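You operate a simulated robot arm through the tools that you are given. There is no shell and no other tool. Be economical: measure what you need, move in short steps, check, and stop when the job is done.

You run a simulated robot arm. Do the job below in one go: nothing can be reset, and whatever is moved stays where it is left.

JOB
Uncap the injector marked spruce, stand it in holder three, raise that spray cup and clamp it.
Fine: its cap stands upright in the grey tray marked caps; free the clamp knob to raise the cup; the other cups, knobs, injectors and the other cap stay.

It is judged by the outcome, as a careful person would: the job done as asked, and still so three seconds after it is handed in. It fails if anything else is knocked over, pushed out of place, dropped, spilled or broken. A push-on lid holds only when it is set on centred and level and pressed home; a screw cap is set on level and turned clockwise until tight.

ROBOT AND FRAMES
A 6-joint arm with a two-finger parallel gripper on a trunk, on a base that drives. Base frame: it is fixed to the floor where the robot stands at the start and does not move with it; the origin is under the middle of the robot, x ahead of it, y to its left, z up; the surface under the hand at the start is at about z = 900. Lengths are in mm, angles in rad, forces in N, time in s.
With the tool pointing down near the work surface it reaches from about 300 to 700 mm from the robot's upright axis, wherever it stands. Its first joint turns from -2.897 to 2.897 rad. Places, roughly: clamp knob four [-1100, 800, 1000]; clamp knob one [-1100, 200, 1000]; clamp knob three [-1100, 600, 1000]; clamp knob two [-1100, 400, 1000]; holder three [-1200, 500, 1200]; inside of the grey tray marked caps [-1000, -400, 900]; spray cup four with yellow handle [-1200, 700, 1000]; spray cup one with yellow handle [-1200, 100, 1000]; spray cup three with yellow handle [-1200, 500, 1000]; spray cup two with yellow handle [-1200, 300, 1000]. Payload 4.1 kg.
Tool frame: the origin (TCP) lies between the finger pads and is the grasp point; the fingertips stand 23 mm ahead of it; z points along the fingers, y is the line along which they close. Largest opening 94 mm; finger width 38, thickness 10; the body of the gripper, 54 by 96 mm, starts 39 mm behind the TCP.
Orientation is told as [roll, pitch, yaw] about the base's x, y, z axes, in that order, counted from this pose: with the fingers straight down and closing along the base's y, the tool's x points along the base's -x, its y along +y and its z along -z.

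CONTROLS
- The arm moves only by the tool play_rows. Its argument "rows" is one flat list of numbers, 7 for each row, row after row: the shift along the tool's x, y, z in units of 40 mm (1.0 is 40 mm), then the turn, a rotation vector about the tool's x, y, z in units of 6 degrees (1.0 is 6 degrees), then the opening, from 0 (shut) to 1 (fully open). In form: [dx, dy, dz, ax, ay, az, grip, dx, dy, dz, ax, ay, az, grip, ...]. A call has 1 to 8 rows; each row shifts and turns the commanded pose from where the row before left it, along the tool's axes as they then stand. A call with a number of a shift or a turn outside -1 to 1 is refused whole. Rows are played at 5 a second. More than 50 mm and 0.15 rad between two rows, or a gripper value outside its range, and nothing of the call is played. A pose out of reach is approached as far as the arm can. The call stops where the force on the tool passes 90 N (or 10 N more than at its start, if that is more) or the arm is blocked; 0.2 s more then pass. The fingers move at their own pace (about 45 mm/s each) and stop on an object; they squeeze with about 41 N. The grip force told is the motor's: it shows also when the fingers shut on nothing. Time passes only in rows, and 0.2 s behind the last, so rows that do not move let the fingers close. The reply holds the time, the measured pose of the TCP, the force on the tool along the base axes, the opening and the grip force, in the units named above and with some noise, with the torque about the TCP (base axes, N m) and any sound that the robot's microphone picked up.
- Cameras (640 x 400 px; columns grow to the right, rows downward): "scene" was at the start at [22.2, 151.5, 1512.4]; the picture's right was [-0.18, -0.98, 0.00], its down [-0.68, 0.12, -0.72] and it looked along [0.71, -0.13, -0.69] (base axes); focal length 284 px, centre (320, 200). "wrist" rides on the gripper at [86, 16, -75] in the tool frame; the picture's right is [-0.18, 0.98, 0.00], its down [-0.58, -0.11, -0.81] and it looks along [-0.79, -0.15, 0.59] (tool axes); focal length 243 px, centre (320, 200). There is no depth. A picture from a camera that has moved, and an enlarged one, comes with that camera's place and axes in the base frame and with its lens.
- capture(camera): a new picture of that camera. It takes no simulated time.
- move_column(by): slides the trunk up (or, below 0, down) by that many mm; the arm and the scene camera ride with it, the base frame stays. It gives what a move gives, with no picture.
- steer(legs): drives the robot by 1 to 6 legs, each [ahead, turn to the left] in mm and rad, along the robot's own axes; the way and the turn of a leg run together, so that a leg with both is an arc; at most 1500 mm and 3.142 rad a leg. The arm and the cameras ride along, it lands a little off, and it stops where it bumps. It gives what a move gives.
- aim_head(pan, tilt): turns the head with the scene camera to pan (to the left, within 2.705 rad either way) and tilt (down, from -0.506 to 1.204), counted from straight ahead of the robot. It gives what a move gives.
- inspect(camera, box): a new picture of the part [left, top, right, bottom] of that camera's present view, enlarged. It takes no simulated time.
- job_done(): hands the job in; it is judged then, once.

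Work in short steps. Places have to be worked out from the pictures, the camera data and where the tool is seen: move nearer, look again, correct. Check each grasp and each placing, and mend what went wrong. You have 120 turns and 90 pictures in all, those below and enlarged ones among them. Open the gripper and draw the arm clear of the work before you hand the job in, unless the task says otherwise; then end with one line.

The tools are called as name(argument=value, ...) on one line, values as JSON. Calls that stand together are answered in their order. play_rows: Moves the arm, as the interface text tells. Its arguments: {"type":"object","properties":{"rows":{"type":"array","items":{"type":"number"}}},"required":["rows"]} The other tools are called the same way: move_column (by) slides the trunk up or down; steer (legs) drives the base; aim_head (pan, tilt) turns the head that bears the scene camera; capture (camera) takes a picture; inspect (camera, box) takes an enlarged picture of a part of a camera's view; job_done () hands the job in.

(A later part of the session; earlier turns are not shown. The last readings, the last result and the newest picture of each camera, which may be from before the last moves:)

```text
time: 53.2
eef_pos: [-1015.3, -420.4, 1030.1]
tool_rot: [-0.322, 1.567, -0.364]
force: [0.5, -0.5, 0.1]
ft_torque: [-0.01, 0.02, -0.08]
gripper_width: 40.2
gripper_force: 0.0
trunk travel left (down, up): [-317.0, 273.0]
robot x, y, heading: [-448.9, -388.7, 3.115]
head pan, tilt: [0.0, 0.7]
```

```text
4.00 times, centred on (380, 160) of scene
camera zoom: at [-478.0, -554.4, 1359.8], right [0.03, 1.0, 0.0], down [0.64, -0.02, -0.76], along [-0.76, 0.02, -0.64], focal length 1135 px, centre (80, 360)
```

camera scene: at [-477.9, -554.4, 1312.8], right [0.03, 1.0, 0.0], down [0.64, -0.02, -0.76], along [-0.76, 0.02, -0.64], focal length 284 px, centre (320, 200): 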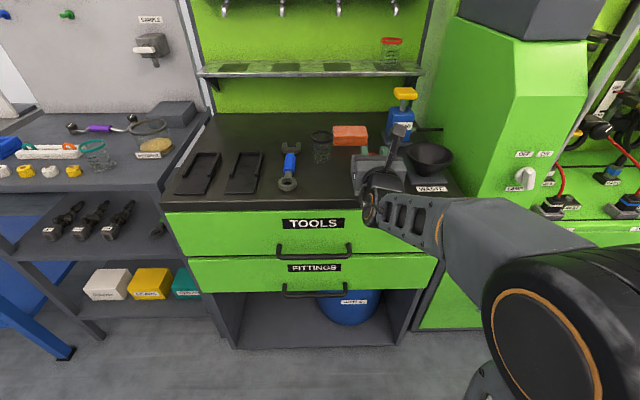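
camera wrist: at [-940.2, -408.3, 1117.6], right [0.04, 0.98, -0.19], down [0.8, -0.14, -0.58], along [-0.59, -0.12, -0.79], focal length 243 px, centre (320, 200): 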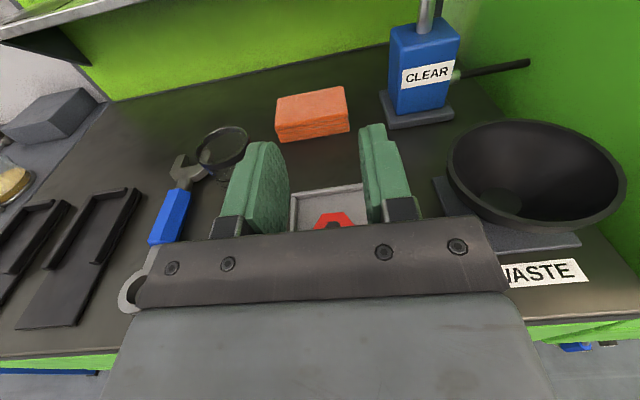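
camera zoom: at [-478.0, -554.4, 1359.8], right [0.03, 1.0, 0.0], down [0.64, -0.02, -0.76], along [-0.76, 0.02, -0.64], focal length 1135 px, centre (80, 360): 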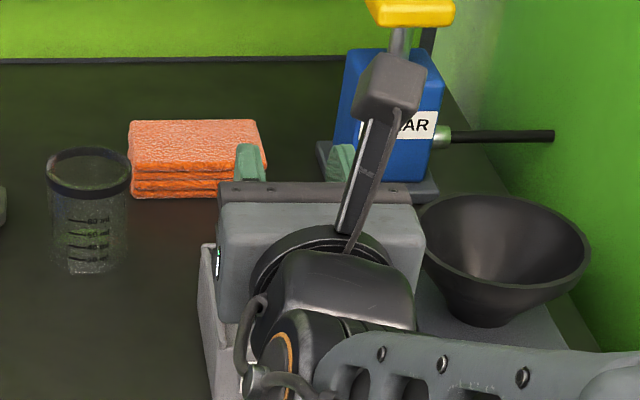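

Cap stands in the tray. I raise the column and pitch the gripper back down (now yaw-flipped so the injector will later hang nozzle down).

move_column(by=158)

capture(camera="wrist")

play_rows(rows=[0, 0, -1, 0, -1, 0, 0.5, 0, 0, -1, 0, -1, 0, 0.5, 0, 0, 0, 0, -1, 0, 0.5, 0, 0, 0, 0, -1, 0, 0.5, 0, 0, 0, 0, -1, 0, 0.5, 0, 0, 0, 0, -1, 0, 0.5, 0, 0, 0, 0, -1, 0, 0.5, 0, 0, 0, 0, -1, 0, 0.5])

play_rows(rows=[0, 0, 0, 0, -1, 0, 0.5, 0, 0, 0, 0, -1, 0, 0.5, 0, 0, 0, 0, -1, 0, 0.5, 0, 0, 0, 0, -1, 0, 0.5, 0, 0, 0, 0, -1, 0, 0.5, 0, 0, 0, 0, -1, 0, 0.5, 0, 0, 0, 0, -1, 0, 0.5])

inspect(camera="scene", box=[280, 170, 440, 270])

```text
time: 55.0
eef_pos: [-1014.8, -421.1, 1188.5]
tool_rot: [-0.335, 1.567, -0.374]
force: [-0.8, 0.1, -0.3]
ft_torque: [0.0, 0.04, -0.01]
gripper_width: 40.4
gripper_force: 0.0
trunk travel left (down, up): [-475.0, 115.0]
robot x, y, heading: [-451.9, -387.0, 3.114]
head pan, tilt: [0.0, 0.7]
```

```text
51 pictures are left
camera wrist: at [-940.2, -408.3, 1275.6], right [0.04, 0.98, -0.19], down [0.8, -0.14, -0.58], along [-0.59, -0.13, -0.79], focal length 243 px, centre (320, 200)
```

wrist: 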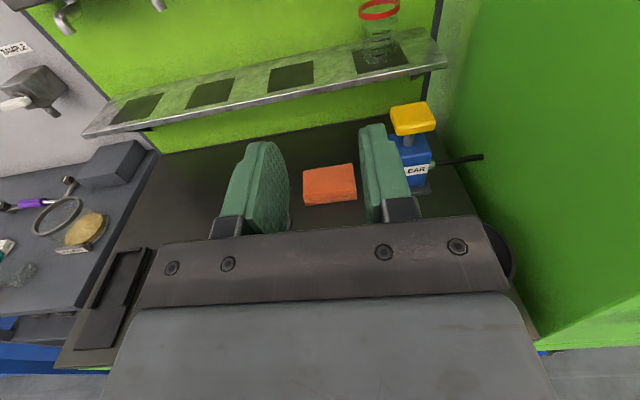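

```text
time: 56.8
eef_pos: [-936.6, -423.9, 1193.4]
tool_rot: [-0.002, 0.728, -0.042]
force: [0.5, 0.1, -1.1]
ft_torque: [0.01, 0.0, -0.02]
gripper_width: 47.0
gripper_force: 0.0
trunk travel left (down, up): [-475.0, 115.0]
robot x, y, heading: [-450.7, -388.9, 3.115]
head pan, tilt: [0.0, 0.7]
```

```text
time: 58.4
eef_pos: [-936.3, -424.8, 1194.9]
tool_rot: [0.0, -0.006, -0.043]
force: [-0.7, -0.1, 0.0]
ft_torque: [0.03, -0.02, 0.0]
gripper_width: 47.1
gripper_force: 0.0
trunk travel left (down, up): [-475.0, 115.0]
robot x, y, heading: [-452.4, -388.6, 3.117]
head pan, tilt: [0.0, 0.7]
```

```text
4.00 times, centred on (360, 220) of scene
camera zoom: at [-478.1, -554.4, 1517.8], right [0.03, 1.0, 0.0], down [0.64, -0.02, -0.76], along [-0.76, 0.02, -0.64], focal length 1135 px, centre (160, 120)
```

zoom: 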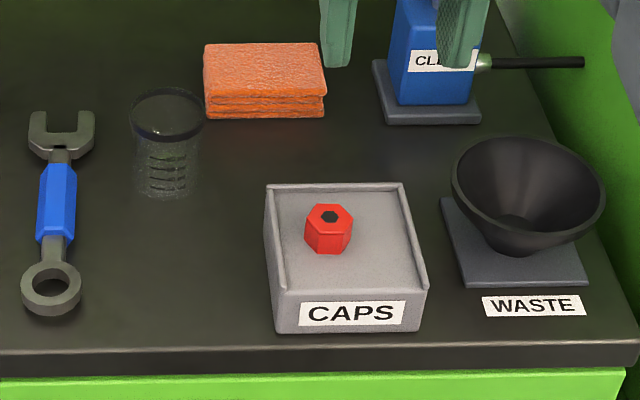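

The cap stands upright in the tray. Driving back to the bench for the injector.

steer(legs=[[-150, 0], [0, -1.545], [392, 0], [0, -1.571], [290, 0]])

aim_head(pan=0, tilt=0.85)

capture(camera="scene")

```text
time: 71.0
eef_pos: [473.4, 66.5, 1193.2]
tool_rot: [0.0, -0.003, -3.137]
force: [0.3, 0.0, -0.2]
ft_torque: [-0.01, -0.01, 0.02]
gripper_width: 46.9
gripper_force: 0.1
trunk travel left (down, up): [-475.0, 115.0]
robot x, y, heading: [-8.6, 4.2, 0.018]
head pan, tilt: [0.0, 0.7]
```

```text
time: 71.7
eef_pos: [473.1, 66.6, 1193.4]
tool_rot: [0.0, -0.005, -3.137]
force: [-0.1, 0.5, 0.2]
ft_torque: [0.01, 0.03, 0.0]
gripper_width: 47.2
gripper_force: 0.0
trunk travel left (down, up): [-475.0, 115.0]
robot x, y, heading: [-11.9, 7.4, 0.023]
head pan, tilt: [0.0, 0.85]
```

```text
49 pictures are left
camera scene: at [5.0, 172.5, 1505.6], right [0.02, -1.0, 0.0], down [-0.75, -0.02, -0.66], along [0.66, 0.01, -0.75], focal length 284 px, centre (320, 200)
```

scene: 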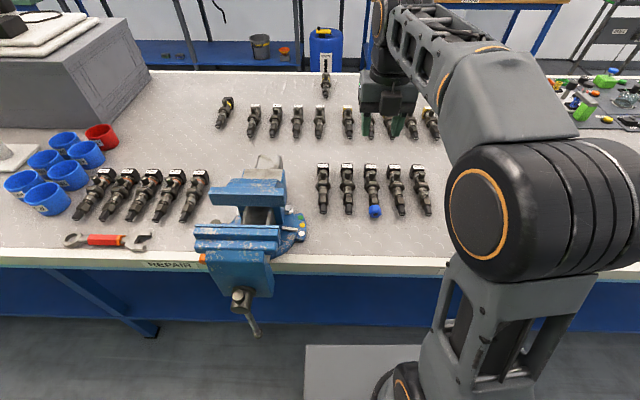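

inspect(camera="scene", box=[290, 150, 386, 230])

aim_head(pan=2.7, tilt=0.3)

inspect(camera="scene", box=[208, 180, 288, 230])

inspect(camera="scene", box=[260, 190, 340, 265])

```text
5.00 times, centred on (338, 190) of scene
camera zoom: at [5.0, 172.5, 1505.6], right [0.02, -1.0, 0.0], down [-0.75, -0.02, -0.66], along [0.66, 0.01, -0.75], focal length 1419 px, centre (230, 250)
```

zoom: 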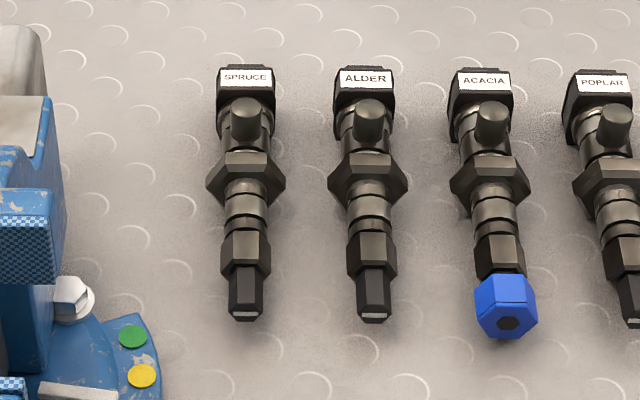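

```text
time: 74.0
eef_pos: [472.8, 66.6, 1193.3]
tool_rot: [0.002, -0.005, -3.138]
force: [-0.2, -0.1, 0.1]
ft_torque: [0.02, -0.07, 0.01]
gripper_width: 46.7
gripper_force: 0.0
trunk travel left (down, up): [-475.0, 115.0]
robot x, y, heading: [-10.7, 4.8, 0.022]
head pan, tilt: [2.7, 0.3]
```

```text
8.00 times, centred on (248, 205) of scene
camera zoom: at [-158.4, 209.0, 1553.9], right [0.41, 0.91, 0.0], down [0.27, -0.12, -0.96], along [-0.87, 0.39, -0.3], focal length 2270 px, centre (896, 160)
```

zoom: 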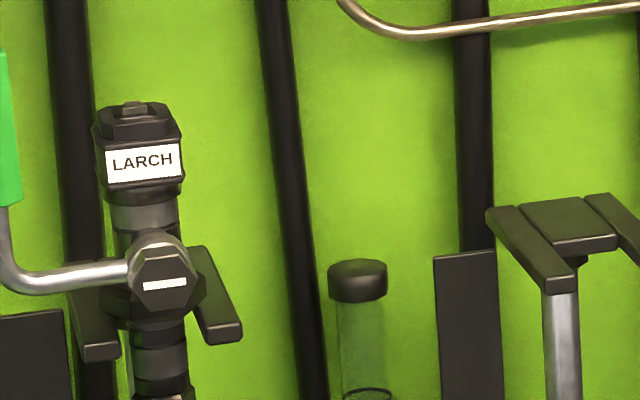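

```text
5.33 times, centred on (300, 228) of scene
camera zoom: at [-158.4, 209.0, 1553.9], right [0.41, 0.91, 0.0], down [0.27, -0.12, -0.96], along [-0.87, 0.39, -0.3], focal length 1513 px, centre (427, 53)
```

zoom: 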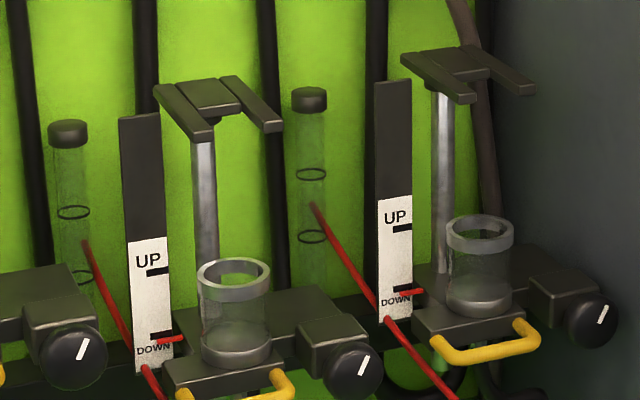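

The body section with the port (between flange x≈565 and head block x≈631) is the place to grip: TCP x≈603, y≈172. I move above it first.

play_rows(rows=[0.54, -0.44, 0.8, 0, 0, 0, 0.6, 0.54, -0.44, 0.8, 0, 0, 0, 0.6, 0.54, -0.44, 0.8, 0, 0, 0, 0.6, 0.54, -0.44, 0.8, 0, 0, 0, 0.6, 0.54, -0.44, 0.8, 0, 0, 0, 0.6, 0.54, -0.44, 0.6, 0, 0, 0, 0.6, 0, 0, 0, 0, 0, 0, 0.6])

capture(camera="wrist")

aim_head(pan=0, tilt=0.75)

inspect(camera="scene", box=[290, 140, 386, 220])

```text
time: 75.7
eef_pos: [603.8, 173.1, 1006.6]
tool_rot: [0.0, -0.003, -3.138]
force: [0.3, 0.7, 0.3]
ft_torque: [-0.01, 0.03, 0.03]
gripper_width: 56.3
gripper_force: 0.0
trunk travel left (down, up): [-475.0, 115.0]
robot x, y, heading: [-10.0, 7.5, 0.022]
head pan, tilt: [2.7, 0.3]
```

```text
45 pictures are left
camera wrist: at [690.9, 158.1, 1081.3], right [-0.18, -0.98, 0.0], down [-0.58, 0.11, 0.81], along [-0.8, 0.14, -0.59], focal length 243 px, centre (320, 200)
```

wrist: 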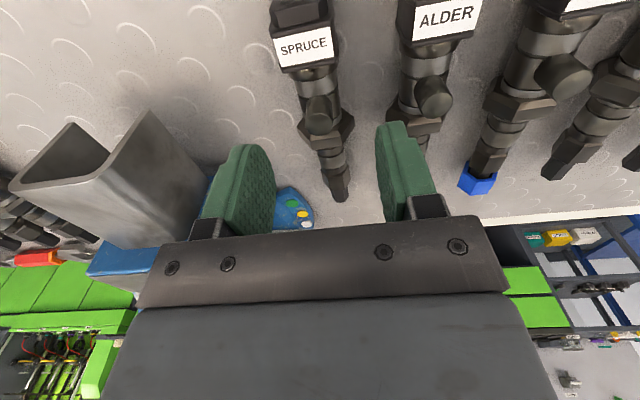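

```text
time: 78.0
eef_pos: [603.2, 174.3, 1007.8]
tool_rot: [0.0, -0.004, -3.135]
force: [-0.7, 0.1, 0.1]
ft_torque: [0.0, 0.0, 0.04]
gripper_width: 56.4
gripper_force: 0.0
trunk travel left (down, up): [-475.0, 115.0]
robot x, y, heading: [-13.0, 3.4, 0.018]
head pan, tilt: [0.0, 0.75]
```

```text
5.00 times, centred on (338, 180) of scene
camera zoom: at [9.7, 172.7, 1513.5], right [0.02, -1.0, 0.0], down [-0.68, -0.01, -0.73], along [0.73, 0.02, -0.68], focal length 1419 px, centre (230, 300)
```

zoom: 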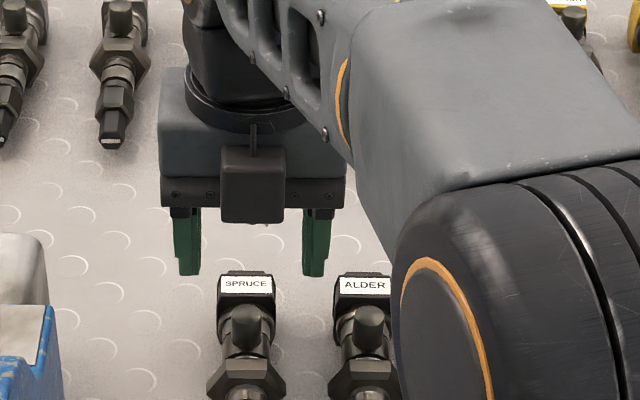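

Injector at y≈174, port at x≈601; aligned. Descend 80 mm and look before closing.

play_rows(rows=[-0.05, 0, 0.7, 0, 0, 0, 0.6, 0, 0, 0.6, 0, 0, 0, 0.6, 0, 0, 0.45, 0, 0, 0, 0.6, 0, 0, 0.25, 0, 0, 0, 0.6, 0, 0, 0, 0, 0, 0, 0.6])

capture(camera="wrist")

inspect(camera="scene", box=[290, 150, 386, 220])

```text
time: 79.2
eef_pos: [598.9, 172.3, 929.8]
tool_rot: [-0.001, -0.004, -3.135]
force: [0.6, 0.0, 0.6]
ft_torque: [0.01, 0.02, 0.01]
gripper_width: 56.3
gripper_force: 0.1
trunk travel left (down, up): [-475.0, 115.0]
robot x, y, heading: [-13.3, 7.4, 0.018]
head pan, tilt: [0.0, 0.75]
```

```text
43 pictures are left
camera wrist: at [686.4, 156.4, 1003.2], right [-0.18, -0.98, 0.0], down [-0.58, 0.11, 0.81], along [-0.8, 0.14, -0.59], focal length 243 px, centre (320, 200)
```

wrist: 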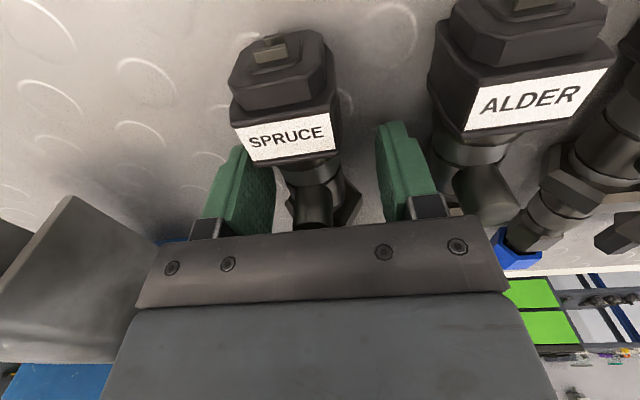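

```text
5.71 times, centred on (338, 185) of scene
camera zoom: at [9.8, 172.7, 1513.5], right [0.02, -1.0, 0.0], down [-0.68, -0.01, -0.73], along [0.73, 0.02, -0.68], focal length 1621 px, centre (217, 286)
```

zoom: 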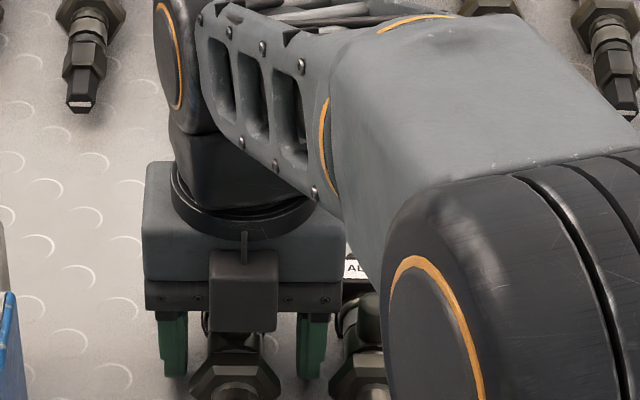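

The body lies between the fingers. Close the grip.

play_rows(rows=[0, 0, 0.05, 0, 0, 0, 0.4, 0, 0, 0, 0, 0, 0, 0.1, 0, 0, 0, 0, 0, 0, 0.1, 0, 0, 0, 0, 0, 0, 0.1, 0, 0, 0, 0, 0, 0, 0.1])

play_rows(rows=[0, 0, -0.5, 0, 0, 0, 0.1, 0, 0, -0.5, 0, 0, 0, 0.1, 0, 0, 0, 0, 0, 0, 0.1])

capture(camera="wrist")

inspect(camera="scene", box=[290, 150, 386, 220])

```text
time: 80.5
eef_pos: [599.4, 174.0, 928.3]
tool_rot: [0.0, -0.002, -3.135]
force: [2.6, 5.5, 6.3]
ft_torque: [0.01, -0.13, 0.04]
gripper_width: 34.0
gripper_force: 40.7
trunk travel left (down, up): [-475.0, 115.0]
robot x, y, heading: [-7.0, 4.3, 0.025]
head pan, tilt: [0.0, 0.75]
```

```text
time: 81.2
eef_pos: [599.3, 170.9, 966.1]
tool_rot: [0.0, -0.003, -3.136]
force: [0.4, -0.2, -4.1]
ft_torque: [-0.01, -0.12, 0.0]
gripper_width: 34.0
gripper_force: 41.1
trunk travel left (down, up): [-475.0, 115.0]
robot x, y, heading: [-6.1, 5.9, 0.024]
head pan, tilt: [0.0, 0.75]
```

```text
41 pictures are left
camera wrist: at [686.1, 155.9, 1041.1], right [-0.18, -0.98, 0.0], down [-0.58, 0.11, 0.81], along [-0.8, 0.14, -0.59], focal length 243 px, centre (320, 200)
```

wrist: 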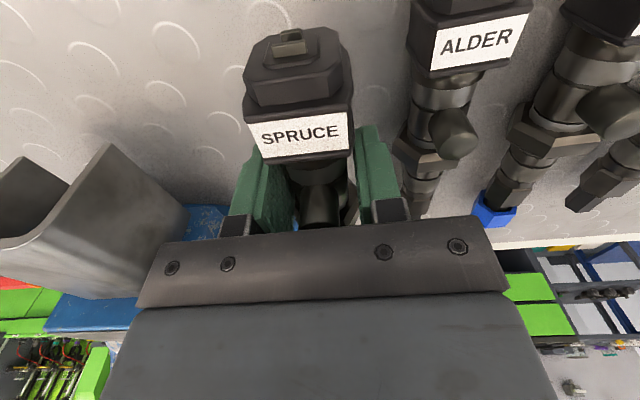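

```text
5.71 times, centred on (338, 185) of scene
camera zoom: at [10.1, 172.8, 1513.5], right [0.02, -1.0, 0.0], down [-0.68, -0.01, -0.73], along [0.73, 0.02, -0.68], focal length 1621 px, centre (217, 286)
```

zoom: 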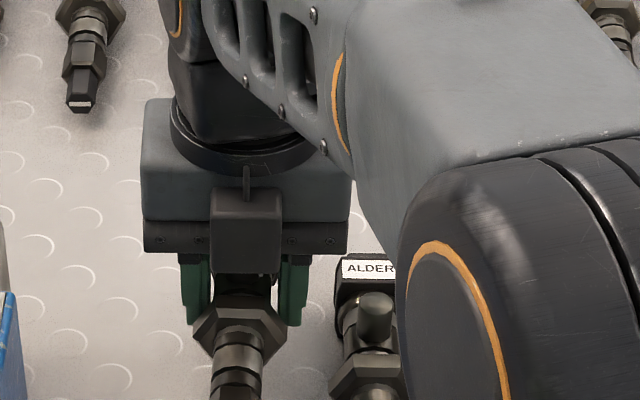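

Spruce is held securely (34 mm, ~4 N). Lift high, retract, and drive to face holder three with it slightly to my left.

play_rows(rows=[0, 0, -1, 0, 0, 0, 0.1, 0, 0, -1, 0, 0, 0, 0.1, -0.5, 0, -1, 0, 0, 0, 0.1, -0.6, 0, -0.95, 0, 0, 0, 0.1, -0.7, 0, -0.9, 0, 0, 0, 0.1, -0.7, 0, -0.9, 0, 0, 0, 0.1, -0.5, 0, 0, 0, 0, 0, 0.1])

steer(legs=[[-300, 0], [0, 1.551], [575, 0], [0, 1.571], [170, 0]])

aim_head(pan=0, tilt=0.4)

capture(camera="scene")

```text
time: 82.8
eef_pos: [483.1, 170.6, 1200.9]
tool_rot: [-0.001, -0.005, -3.136]
force: [1.1, 0.1, -4.4]
ft_torque: [0.01, -0.1, -0.02]
gripper_width: 33.7
gripper_force: 40.9
trunk travel left (down, up): [-475.0, 115.0]
robot x, y, heading: [-9.7, 5.3, 0.02]
head pan, tilt: [0.0, 0.75]
```

```text
time: 96.3
eef_pos: [-974.1, 420.9, 1197.5]
tool_rot: [0.0, -0.004, -0.037]
force: [-0.3, 0.5, -5.2]
ft_torque: [0.01, 0.09, 0.03]
gripper_width: 33.7
gripper_force: 40.7
trunk travel left (down, up): [-475.0, 115.0]
robot x, y, heading: [-473.0, 564.6, 3.117]
head pan, tilt: [0.0, 0.75]
```

```text
time: 97.1
eef_pos: [-973.6, 420.9, 1198.7]
tool_rot: [0.0, -0.003, -0.039]
force: [-0.2, 0.4, -4.2]
ft_torque: [0.0, 0.09, 0.0]
gripper_width: 33.7
gripper_force: 41.4
trunk travel left (down, up): [-475.0, 115.0]
robot x, y, heading: [-474.6, 566.1, 3.117]
head pan, tilt: [0.0, 0.4]
```

```text
39 pictures are left
camera scene: at [-508.2, 398.0, 1544.5], right [0.02, 1.0, 0.0], down [0.39, -0.01, -0.92], along [-0.92, 0.02, -0.39], focal length 284 px, centre (320, 200)
```

scene: 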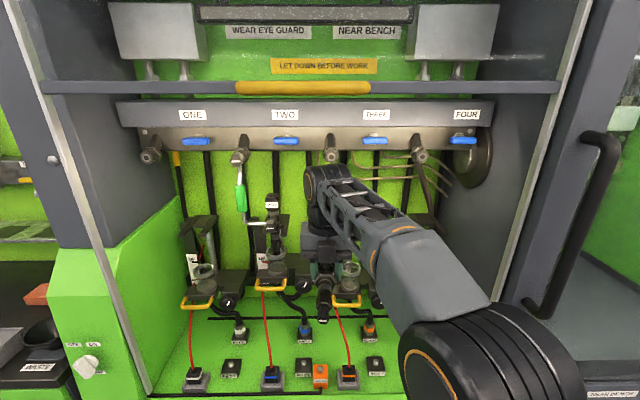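

Good position. Pitch the gripper up 90° so the injector hangs nozzle down.

play_rows(rows=[0, 0, 0, 0, 1, 0, 0.1, 0, 0, 0, 0, 1, 0, 0.1, 0, 0, 0, 0, 1, 0, 0.1, 0, 0, 0, 0, 1, 0, 0.1, 0, 0, 0, 0, 1, 0, 0.1, 0, 0, 0, 0, 1, 0, 0.1, 0, 0, 0, 0, 1, 0, 0.1, 0, 0, 0, 0, 1, 0, 0.1])

play_rows(rows=[0, 0, 0, 0, 1, 0, 0.1, 0, 0, 0, 0, 1, 0, 0.1, 0, 0, 0, 0, 1, 0, 0.1, 0, 0, 0, 0, 1, 0, 0.1, 0, 0, 0, 0, 1, 0, 0.1, 0, 0, 0, 0, 1, 0, 0.1, 0, 0, 0, 0, 0.95, 0, 0.1])

capture(camera="scene")

capture(camera="wrist")

```text
time: 98.9
eef_pos: [-974.3, 420.5, 1200.3]
tool_rot: [0.0, 0.835, -0.036]
force: [0.7, 0.6, -4.6]
ft_torque: [0.03, 0.04, 0.03]
gripper_width: 33.4
gripper_force: 41.3
trunk travel left (down, up): [-475.0, 115.0]
robot x, y, heading: [-475.6, 561.8, 3.119]
head pan, tilt: [0.0, 0.4]
```

```text
time: 100.5
eef_pos: [-974.9, 421.5, 1199.1]
tool_rot: [-0.068, 1.565, -0.105]
force: [0.0, -0.7, -5.1]
ft_torque: [0.0, -0.03, -0.02]
gripper_width: 33.9
gripper_force: 41.3
trunk travel left (down, up): [-475.0, 115.0]
robot x, y, heading: [-472.0, 563.4, 3.116]
head pan, tilt: [0.0, 0.4]
```

```text
38 pictures are left
camera scene: at [-508.4, 397.9, 1544.6], right [0.02, 1.0, 0.0], down [0.39, -0.01, -0.92], along [-0.92, 0.02, -0.39], focal length 284 px, centre (320, 200)
```

scene: 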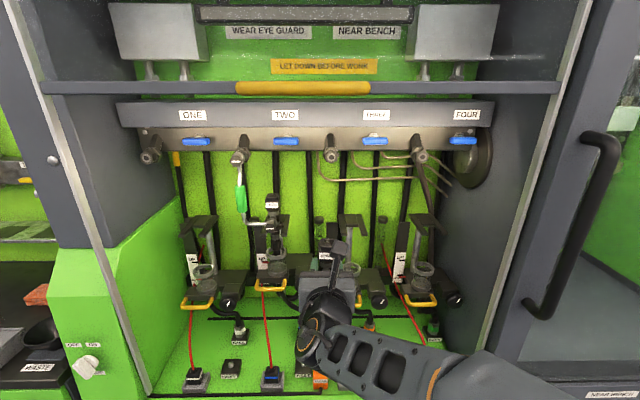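

```text
37 pictures are left
camera wrist: at [-899.7, 434.5, 1285.4], right [0.04, 0.98, -0.18], down [0.81, -0.14, -0.57], along [-0.59, -0.13, -0.8], focal length 243 px, centre (320, 200)
```

wrist: 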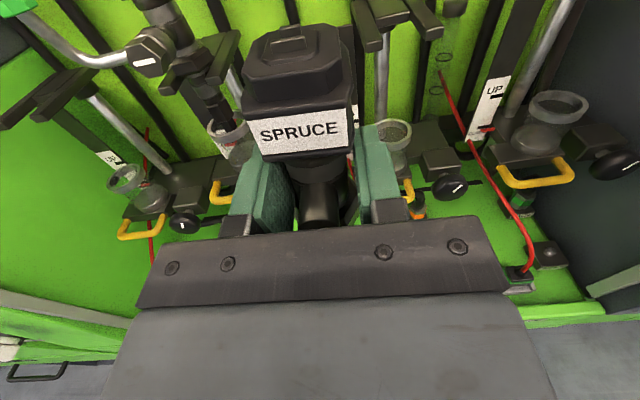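

Now I triangulate fork three from both cameras.

inspect(camera="scene", box=[230, 180, 390, 280])

inspect(camera="wrist", box=[340, 0, 500, 100])

```text
4.00 times, centred on (310, 230) of scene
camera zoom: at [-508.4, 397.9, 1544.6], right [0.02, 1.0, 0.0], down [0.39, -0.01, -0.92], along [-0.92, 0.02, -0.39], focal length 1135 px, centre (360, 80)
```

zoom: 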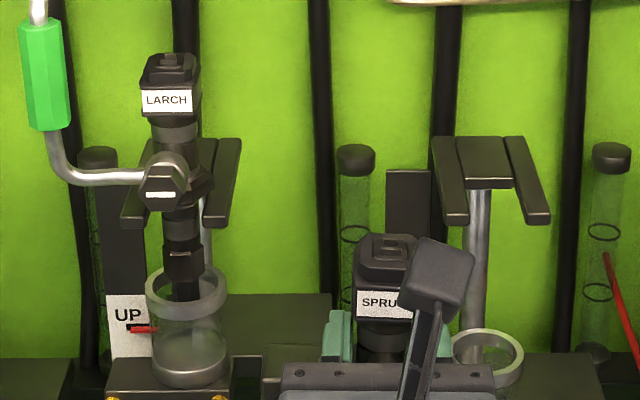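

```text
4.00 times, centred on (420, 50) of wrist
camera zoom: at [-899.7, 434.5, 1285.4], right [0.04, 0.98, -0.18], down [0.81, -0.14, -0.57], along [-0.59, -0.13, -0.8], focal length 970 px, centre (-80, 800)
```

zoom: 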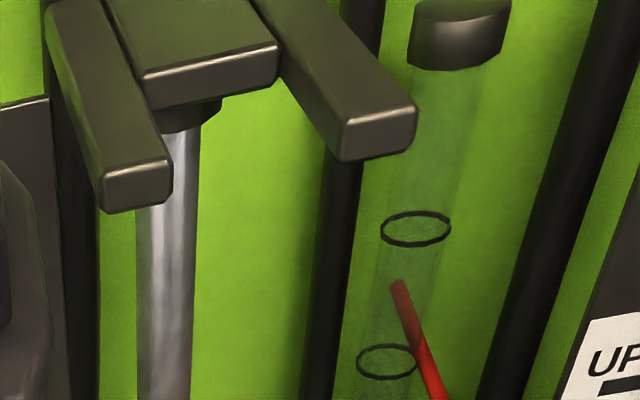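

Fork three: inner gap y≈481–519 (centre 500), tine tops z≈1183, slot x -1142…-1187. I raise the column 52 mm, correct yaw, and line up at y=500 in front of the fork.

move_column(by=52)

play_rows(rows=[0, 0.6, 0, 0.4, 0, 0, 0.1, 0, 0.7, 0, 0, 0, 0, 0.1, 0, 0.66, 0.3, 0, 0, 0, 0.1, 0, 0, 0.5, 0, 0, 0, 0.1, 0, 0, 0, 0, 0, 0, 0.1])

capture(camera="wrist")

inspect(camera="scene", box=[280, 160, 440, 260])

```text
time: 101.5
eef_pos: [-973.8, 421.8, 1249.4]
tool_rot: [0.018, 1.563, -0.018]
force: [-0.3, 0.0, -4.6]
ft_torque: [-0.02, -0.02, 0.03]
gripper_width: 33.7
gripper_force: 40.9
trunk travel left (down, up): [-527.0, 63.0]
robot x, y, heading: [-474.2, 562.3, 3.118]
head pan, tilt: [0.0, 0.4]
```

```text
time: 102.7
eef_pos: [-1007.6, 498.2, 1248.6]
tool_rot: [-0.046, 1.562, -0.041]
force: [-0.1, -0.2, -4.5]
ft_torque: [-0.03, -0.03, 0.01]
gripper_width: 33.6
gripper_force: 40.3
trunk travel left (down, up): [-527.0, 63.0]
robot x, y, heading: [-473.4, 561.6, 3.12]
head pan, tilt: [0.0, 0.4]
```

```text
34 pictures are left
camera wrist: at [-933.5, 514.9, 1336.3], right [0.0, 0.98, -0.18], down [0.81, -0.11, -0.57], along [-0.58, -0.15, -0.8], focal length 243 px, centre (320, 200)
```

wrist: 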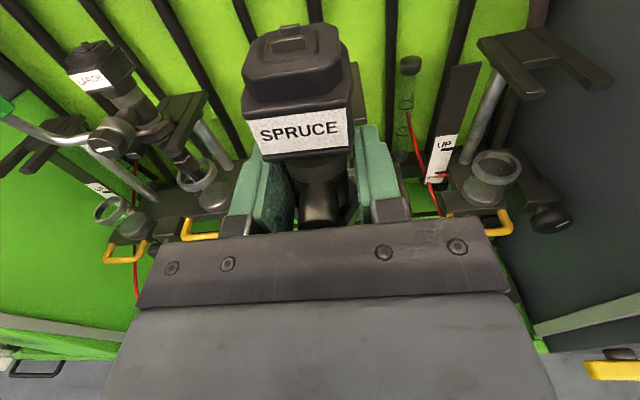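

```text
4.00 times, centred on (360, 210) of scene
camera zoom: at [-508.3, 398.0, 1596.6], right [0.02, 1.0, 0.0], down [0.39, -0.01, -0.92], along [-0.92, 0.02, -0.39], focal length 1135 px, centre (160, 160)
```

zoom: 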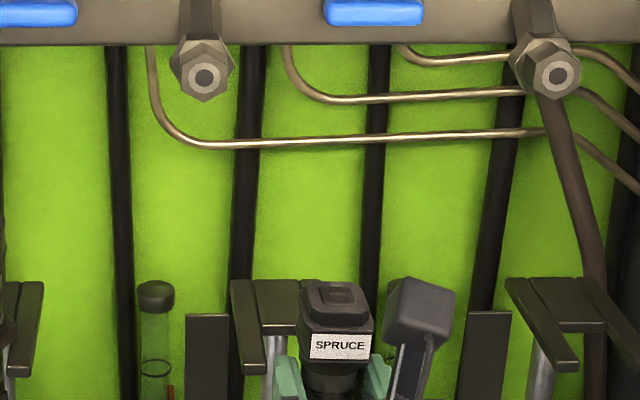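

Aligned at y≈498. For flange margin I raise 22 mm more, advance to just before the tines and check.

move_column(by=22)

play_rows(rows=[0, 0.04, 0.6, 0, 0, 0, 0.1, 0, 0, 0.6, 0, 0, 0, 0.1, 0, 0, 0.6, 0, 0, 0, 0.1, 0, 0, 0.4, 0, 0, 0, 0.1, 0, 0, 0, 0, 0, 0, 0.1])

inspect(camera="scene", box=[320, 200, 416, 260])

capture(camera="wrist")

```text
time: 103.3
eef_pos: [-1008.0, 498.9, 1270.4]
tool_rot: [-0.044, 1.562, -0.039]
force: [0.3, -0.8, -3.5]
ft_torque: [0.03, -0.05, -0.01]
gripper_width: 33.9
gripper_force: 41.1
trunk travel left (down, up): [-549.0, 41.0]
robot x, y, heading: [-470.7, 563.8, 3.118]
head pan, tilt: [0.0, 0.4]
```

```text
time: 104.5
eef_pos: [-1095.6, 499.0, 1269.8]
tool_rot: [-0.051, 1.561, -0.046]
force: [0.4, -0.2, -4.4]
ft_torque: [0.0, -0.02, 0.0]
gripper_width: 33.7
gripper_force: 41.0
trunk travel left (down, up): [-549.0, 41.0]
robot x, y, heading: [-474.3, 563.5, 3.123]
head pan, tilt: [0.0, 0.4]
```

```text
6.67 times, centred on (368, 230) of scene
camera zoom: at [-508.3, 398.1, 1618.6], right [0.02, 1.0, 0.0], down [0.39, -0.01, -0.92], along [-0.92, 0.02, -0.39], focal length 1892 px, centre (0, 0)
```

zoom: 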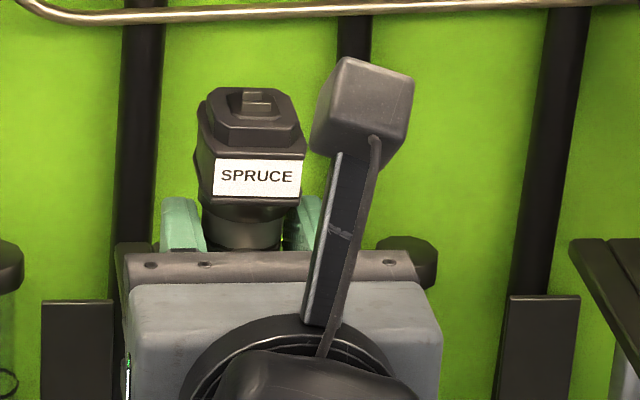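

```text
31 pictures are left
camera wrist: at [-1021.1, 514.9, 1356.5], right [0.0, 0.98, -0.18], down [0.81, -0.11, -0.57], along [-0.58, -0.15, -0.8], focal length 243 px, centre (320, 200)
```

wrist: 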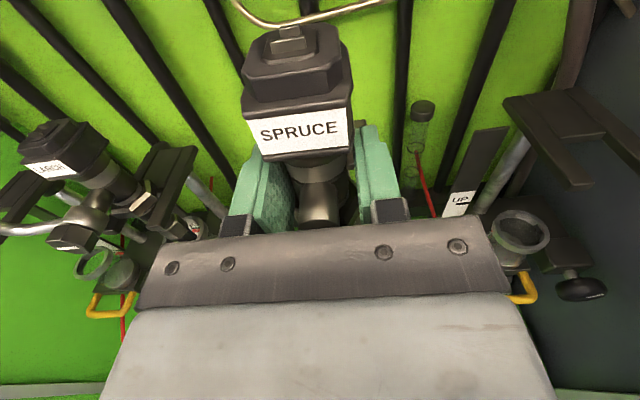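

Label y checks at ≈500. Enter the fork slowly, watching force.

play_rows(rows=[0, 0, 0.25, 0, 0, 0, 0.1, 0, 0, 0.25, 0, 0, 0, 0.1, 0, 0, 0.25, 0, 0, 0, 0.1, 0, 0, 0, 0, 0, 0, 0.1])

play_rows(rows=[0, 0, 0.2, 0, 0, 0, 0.1, 0, 0, 0.2, 0, 0, 0, 0.1, 0, 0, 0.2, 0, 0, 0, 0.1, 0, 0, 0, 0, 0, 0, 0.1])

```text
time: 105.5
eef_pos: [-1124.4, 498.5, 1269.2]
tool_rot: [-0.038, 1.562, -0.034]
force: [0.1, 0.4, -4.5]
ft_torque: [0.02, -0.06, -0.03]
gripper_width: 33.8
gripper_force: 41.0
trunk travel left (down, up): [-549.0, 41.0]
robot x, y, heading: [-472.5, 561.6, 3.117]
head pan, tilt: [0.0, 0.4]
```

```text
time: 106.5
eef_pos: [-1148.6, 499.2, 1268.9]
tool_rot: [-0.036, 1.563, -0.033]
force: [-0.9, -0.4, -4.5]
ft_torque: [-0.01, -0.02, 0.0]
gripper_width: 34.0
gripper_force: 40.9
trunk travel left (down, up): [-549.0, 41.0]
robot x, y, heading: [-470.1, 564.0, 3.121]
head pan, tilt: [0.0, 0.4]
```

No contact. Nudge 4 mm more, then lower the column in steps until the flange seats.

play_rows(rows=[0, 0.02, 0.1, 0, 0, 0, 0.1, 0, 0, 0, 0, 0, 0, 0.1])

move_column(by=-14)

move_column(by=-8)

inspect(camera="scene", box=[300, 180, 428, 260])

```text
time: 107.1
eef_pos: [-1152.8, 500.3, 1269.2]
tool_rot: [-0.043, 1.563, -0.039]
force: [-0.1, 0.7, -4.7]
ft_torque: [0.01, -0.07, 0.01]
gripper_width: 33.8
gripper_force: 41.4
trunk travel left (down, up): [-549.0, 41.0]
robot x, y, heading: [-471.4, 566.3, 3.119]
head pan, tilt: [0.0, 0.4]
```

```text
time: 107.8
eef_pos: [-1152.8, 500.2, 1256.9]
tool_rot: [-0.049, 1.563, -0.047]
force: [0.6, -0.3, -4.8]
ft_torque: [0.0, -0.04, -0.02]
gripper_width: 33.7
gripper_force: 40.8
trunk travel left (down, up): [-535.0, 55.0]
robot x, y, heading: [-474.7, 563.2, 3.113]
head pan, tilt: [0.0, 0.4]
```

```text
time: 108.3
eef_pos: [-1153.1, 500.5, 1247.8]
tool_rot: [-0.048, 1.561, -0.046]
force: [-0.7, 0.2, -4.0]
ft_torque: [0.0, -0.01, -0.03]
gripper_width: 33.8
gripper_force: 41.1
trunk travel left (down, up): [-527.0, 63.0]
robot x, y, heading: [-473.8, 561.2, 3.119]
head pan, tilt: [0.0, 0.4]
```

```text
5.00 times, centred on (364, 220) of scene
camera zoom: at [-508.3, 398.1, 1596.6], right [0.02, 1.0, 0.0], down [0.39, -0.01, -0.92], along [-0.92, 0.02, -0.39], focal length 1419 px, centre (100, 100)
```

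zoom: 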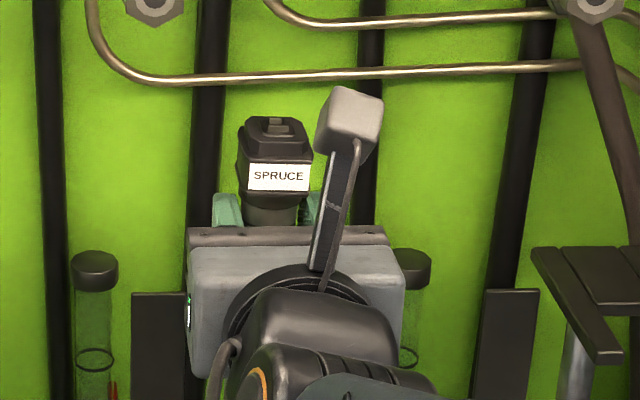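

Still free-hanging; continue lowering in small steps.

move_column(by=-6)

move_column(by=-5)

move_column(by=-4)

```text
time: 108.9
eef_pos: [-1153.0, 500.8, 1241.7]
tool_rot: [-0.05, 1.562, -0.046]
force: [-0.2, -0.5, -4.6]
ft_torque: [0.0, -0.03, 0.0]
gripper_width: 33.6
gripper_force: 41.1
trunk travel left (down, up): [-521.0, 69.0]
robot x, y, heading: [-470.4, 562.2, 3.117]
head pan, tilt: [0.0, 0.4]
```

```text
time: 109.4
eef_pos: [-1152.0, 501.8, 1236.2]
tool_rot: [-0.048, 1.563, -0.044]
force: [-0.6, 0.4, -4.1]
ft_torque: [0.01, -0.04, 0.0]
gripper_width: 33.4
gripper_force: 41.2
trunk travel left (down, up): [-516.0, 74.0]
robot x, y, heading: [-467.4, 563.0, 3.115]
head pan, tilt: [0.0, 0.4]
```

```text
time: 110.0
eef_pos: [-1154.2, 501.1, 1231.9]
tool_rot: [-0.049, 1.562, -0.043]
force: [-0.1, -0.4, -3.8]
ft_torque: [-0.01, -0.02, 0.02]
gripper_width: 33.8
gripper_force: 41.0
trunk travel left (down, up): [-512.0, 78.0]
robot x, y, heading: [-470.8, 569.2, 3.121]
head pan, tilt: [0.0, 0.4]
```

move_column(by=-4)

move_column(by=-4)

move_column(by=-4)

capture(camera="wrist")

```text
time: 110.5
eef_pos: [-1153.3, 500.5, 1228.4]
tool_rot: [-0.049, 1.561, -0.044]
force: [0.0, -0.3, -4.3]
ft_torque: [0.02, -0.02, 0.0]
gripper_width: 33.7
gripper_force: 41.0
trunk travel left (down, up): [-508.0, 82.0]
robot x, y, heading: [-476.4, 564.9, 3.124]
head pan, tilt: [0.0, 0.4]
```

```text
time: 111.0
eef_pos: [-1152.2, 500.9, 1225.4]
tool_rot: [-0.051, 1.563, -0.048]
force: [-0.1, -0.5, -4.2]
ft_torque: [0.02, -0.04, -0.02]
gripper_width: 33.9
gripper_force: 41.4
trunk travel left (down, up): [-504.0, 86.0]
robot x, y, heading: [-473.7, 562.0, 3.119]
head pan, tilt: [0.0, 0.4]
```

```text
time: 111.5
eef_pos: [-1152.8, 501.1, 1224.2]
tool_rot: [-0.057, 1.567, -0.055]
force: [-6.6, 0.6, 10.4]
ft_torque: [0.3, 0.33, 0.15]
gripper_width: 33.9
gripper_force: 41.1
trunk travel left (down, up): [-500.0, 90.0]
robot x, y, heading: [-472.0, 563.2, 3.115]
head pan, tilt: [0.0, 0.4]
```

```text
29 pictures are left
camera wrist: at [-1078.1, 516.4, 1311.1], right [0.0, 0.98, -0.18], down [0.81, -0.11, -0.58], along [-0.59, -0.15, -0.79], focal length 243 px, centre (320, 200)
```

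wrist: 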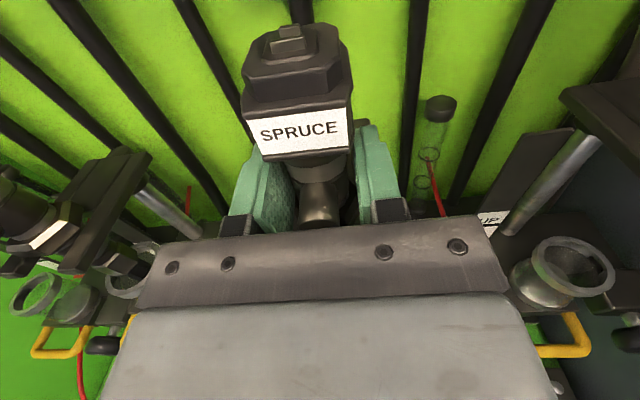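

Contact at TCP z≈1224, matching the flange seating on the tines. Press 2 mm more to check both sides.

move_column(by=-2)

inspect(camera="wrist", box=[220, 90, 440, 230])

inspect(camera="scene", box=[320, 190, 416, 250])

```text
time: 112.1
eef_pos: [-1153.8, 500.4, 1223.3]
tool_rot: [-2.443, 1.57, -2.439]
force: [-19.4, -4.8, 25.3]
ft_torque: [0.23, 0.6, 0.1]
gripper_width: 28.3
gripper_force: 40.9
trunk travel left (down, up): [-498.0, 92.0]
robot x, y, heading: [-474.7, 561.9, 3.122]
head pan, tilt: [0.0, 0.4]
```

```text
2.86 times, centred on (330, 160) of wrist
camera zoom: at [-1079.0, 515.8, 1309.6], right [0.0, 0.98, -0.18], down [0.81, -0.11, -0.58], along [-0.59, -0.15, -0.79], focal length 693 px, centre (291, 314)
```

zoom: 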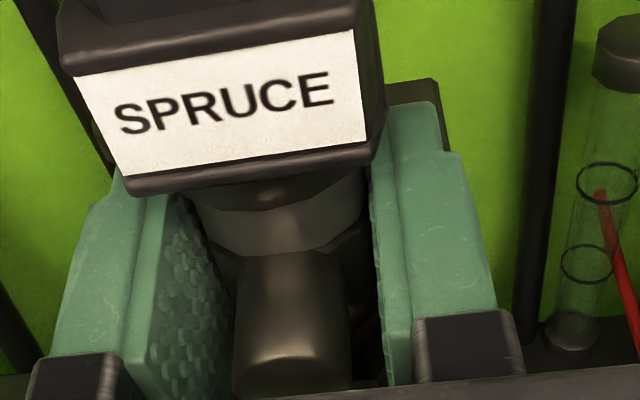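

```text
6.67 times, centred on (368, 220) of scene
camera zoom: at [-508.8, 397.6, 1567.8], right [0.02, 1.0, 0.0], down [0.39, -0.01, -0.92], along [-0.92, 0.02, -0.39], focal length 1892 px, centre (0, 67)
```

zoom: 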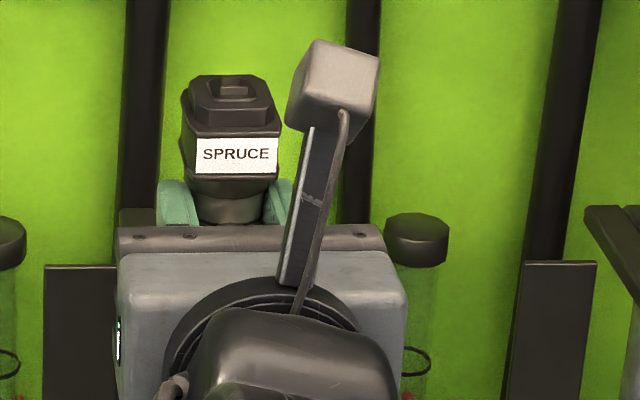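

The fingers slid from the head edge onto the 28 mm neck while the flange seats. I ease up 1.5 mm and open gently.

move_column(by=1.5)

play_rows(rows=[0, 0, 0, 0, 0, 0, 0.33, 0, 0, 0, 0, 0, 0, 0.36, 0, 0, 0, 0, 0, 0, 0.4, 0, 0, 0, 0, 0, 0, 0.42])

capture(camera="wrist")

inspect(camera="scene", box=[320, 190, 416, 250])

```text
time: 112.6
eef_pos: [-1153.6, 500.8, 1223.4]
tool_rot: [-0.505, 1.569, -0.503]
force: [-18.8, -4.4, 22.2]
ft_torque: [0.07, 1.15, 0.14]
gripper_width: 28.2
gripper_force: 40.8
trunk travel left (down, up): [-499.0, 91.0]
robot x, y, heading: [-474.3, 564.6, 3.118]
head pan, tilt: [0.0, 0.4]
```

```text
time: 113.6
eef_pos: [-1152.7, 499.9, 1224.0]
tool_rot: [-0.341, 1.57, -0.335]
force: [-15.5, -4.8, 23.2]
ft_torque: [-0.12, 0.82, 0.04]
gripper_width: 29.5
gripper_force: 0.1
trunk travel left (down, up): [-499.0, 91.0]
robot x, y, heading: [-472.8, 565.4, 3.123]
head pan, tilt: [0.0, 0.4]
```

```text
26 pictures are left
camera wrist: at [-1078.7, 515.9, 1309.8], right [0.0, 0.98, -0.18], down [0.81, -0.11, -0.58], along [-0.59, -0.15, -0.79], focal length 243 px, centre (320, 200)
```

wrist: 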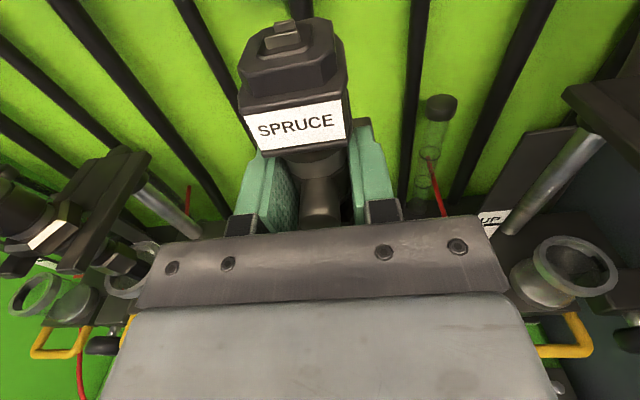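

```text
6.67 times, centred on (368, 220) of scene
camera zoom: at [-507.9, 397.4, 1569.1], right [0.02, 1.0, 0.0], down [0.39, -0.01, -0.92], along [-0.92, 0.02, -0.39], focal length 1892 px, centre (0, 67)
```

zoom: 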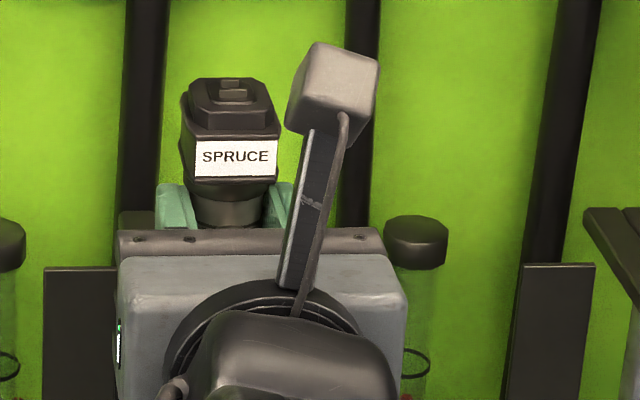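

The fingers press on something below (23 N) and stall. I raise the column slightly to unload them so they can open.

move_column(by=2.5)

play_rows(rows=[0, 0, 0, 0, 0, 0, 0.42, 0, 0, 0, 0, 0, 0, 0.42])

inspect(camera="wrist", box=[200, 60, 440, 240])

```text
time: 114.1
eef_pos: [-1153.2, 499.9, 1223.3]
tool_rot: [-0.021, 1.563, -0.016]
force: [-12.1, -4.7, 14.8]
ft_torque: [-0.06, 1.01, 0.0]
gripper_width: 30.0
gripper_force: 0.0
trunk travel left (down, up): [-502.0, 88.0]
robot x, y, heading: [-472.9, 566.5, 3.121]
head pan, tilt: [0.0, 0.4]
```

```text
time: 114.7
eef_pos: [-1151.8, 501.7, 1222.0]
tool_rot: [-0.017, 1.562, -0.011]
force: [-10.7, -3.3, 12.7]
ft_torque: [-0.04, 0.98, -0.03]
gripper_width: 30.4
gripper_force: 0.0
trunk travel left (down, up): [-502.0, 88.0]
robot x, y, heading: [-473.4, 560.0, 3.113]
head pan, tilt: [0.0, 0.4]
```

```text
2.22 times, centred on (320, 150) of wrist
camera zoom: at [-1079.0, 516.0, 1310.3], right [0.0, 0.98, -0.18], down [0.81, -0.11, -0.57], along [-0.58, -0.15, -0.8], focal length 539 px, centre (320, 311)
```

zoom: 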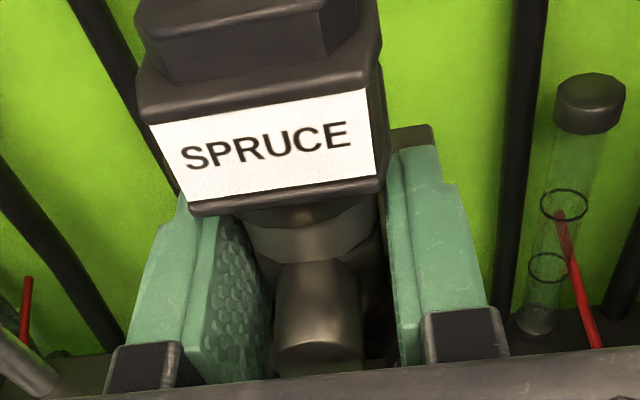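

The commanded height is still below the first-contact level. I raise 6 mm more with the fingers set to open.

move_column(by=4)

play_rows(rows=[0, 0, 0, 0, 0, 0, 0.42, 0, 0, 0, 0, 0, 0, 0.42])

inspect(camera="wrist", box=[200, 60, 440, 240])

```text
time: 115.2
eef_pos: [-1153.9, 499.9, 1222.9]
tool_rot: [0.016, 1.556, 0.019]
force: [-1.4, -2.5, -6.1]
ft_torque: [-0.04, 2.16, -0.18]
gripper_width: 30.2
gripper_force: 0.0
trunk travel left (down, up): [-506.0, 84.0]
robot x, y, heading: [-475.4, 568.1, 3.12]
head pan, tilt: [0.0, 0.4]
```

```text
time: 115.8
eef_pos: [-1152.8, 500.2, 1226.1]
tool_rot: [-0.065, 1.56, -0.063]
force: [0.1, 0.3, -0.5]
ft_torque: [-0.01, -0.01, 0.02]
gripper_width: 39.5
gripper_force: 0.0
trunk travel left (down, up): [-506.0, 84.0]
robot x, y, heading: [-471.5, 568.1, 3.115]
head pan, tilt: [0.0, 0.4]
```

```text
2.22 times, centred on (320, 150) of wrist
camera zoom: at [-1078.8, 516.8, 1314.4], right [0.0, 0.98, -0.18], down [0.81, -0.11, -0.57], along [-0.58, -0.15, -0.8], focal length 539 px, centre (320, 311)
```

zoom: 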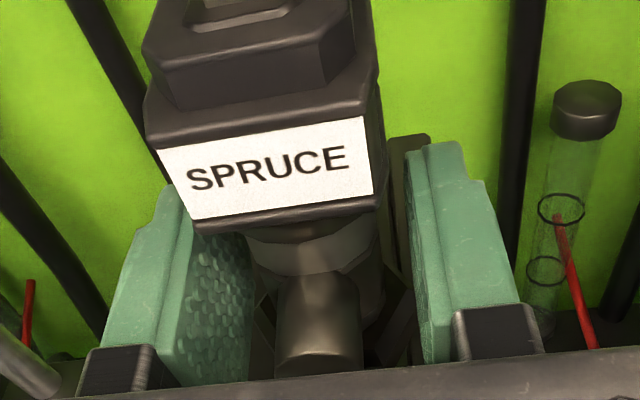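

Free now: fingers open at 39.5 mm, zero force, injector stands. Retract straight back.

play_rows(rows=[0.05, 0, 0, 0, 0, 0, 0.44, 0, 0, -0.3, 0, 0, 0, 0.44, 0, 0, -0.5, 0, 0, 0, 0.44, 0, 0, -0.8, 0, 0, 0, 0.44, 0, 0, -0.9, 0, 0, 0, 0.44, 0, 0, -0.9, 0, 0, 0, 0.44, 0, 0, -0.6, 0, 0, 0, 0.44])

capture(camera="wrist")

inspect(camera="scene", box=[250, 180, 410, 280])

```text
time: 117.4
eef_pos: [-993.9, 502.7, 1232.4]
tool_rot: [-0.075, 1.564, -0.071]
force: [0.5, 0.1, 0.4]
ft_torque: [0.03, -0.04, 0.02]
gripper_width: 41.5
gripper_force: 0.1
trunk travel left (down, up): [-506.0, 84.0]
robot x, y, heading: [-470.3, 562.9, 3.116]
head pan, tilt: [0.0, 0.4]
```

```text
22 pictures are left
camera wrist: at [-919.9, 518.1, 1319.0], right [0.0, 0.98, -0.18], down [0.81, -0.11, -0.58], along [-0.58, -0.15, -0.8], focal length 243 px, centre (320, 200)
```

wrist: 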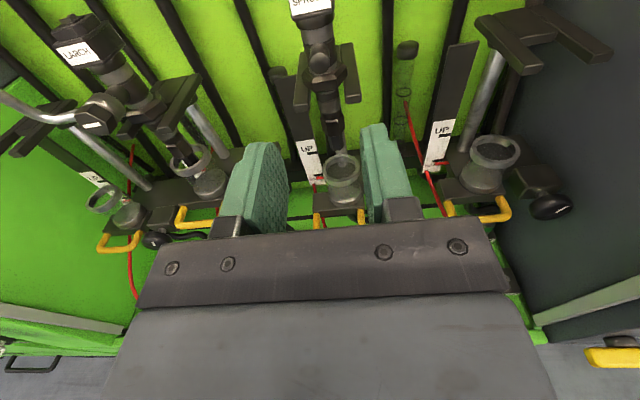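

```text
4.00 times, centred on (330, 230) of scene
camera zoom: at [-507.5, 398.1, 1575.7], right [0.02, 1.0, 0.0], down [0.39, -0.01, -0.92], along [-0.92, 0.02, -0.39], focal length 1135 px, centre (280, 80)
```

zoom: 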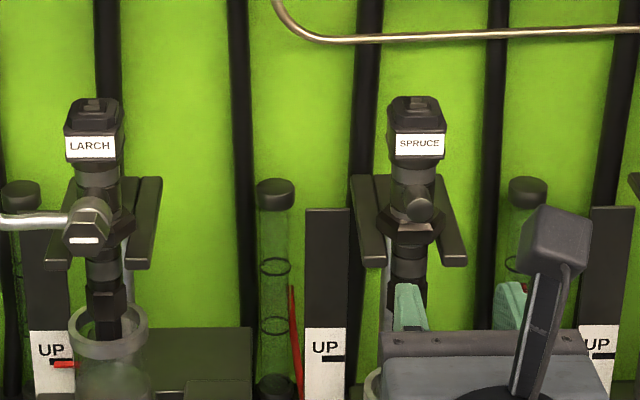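

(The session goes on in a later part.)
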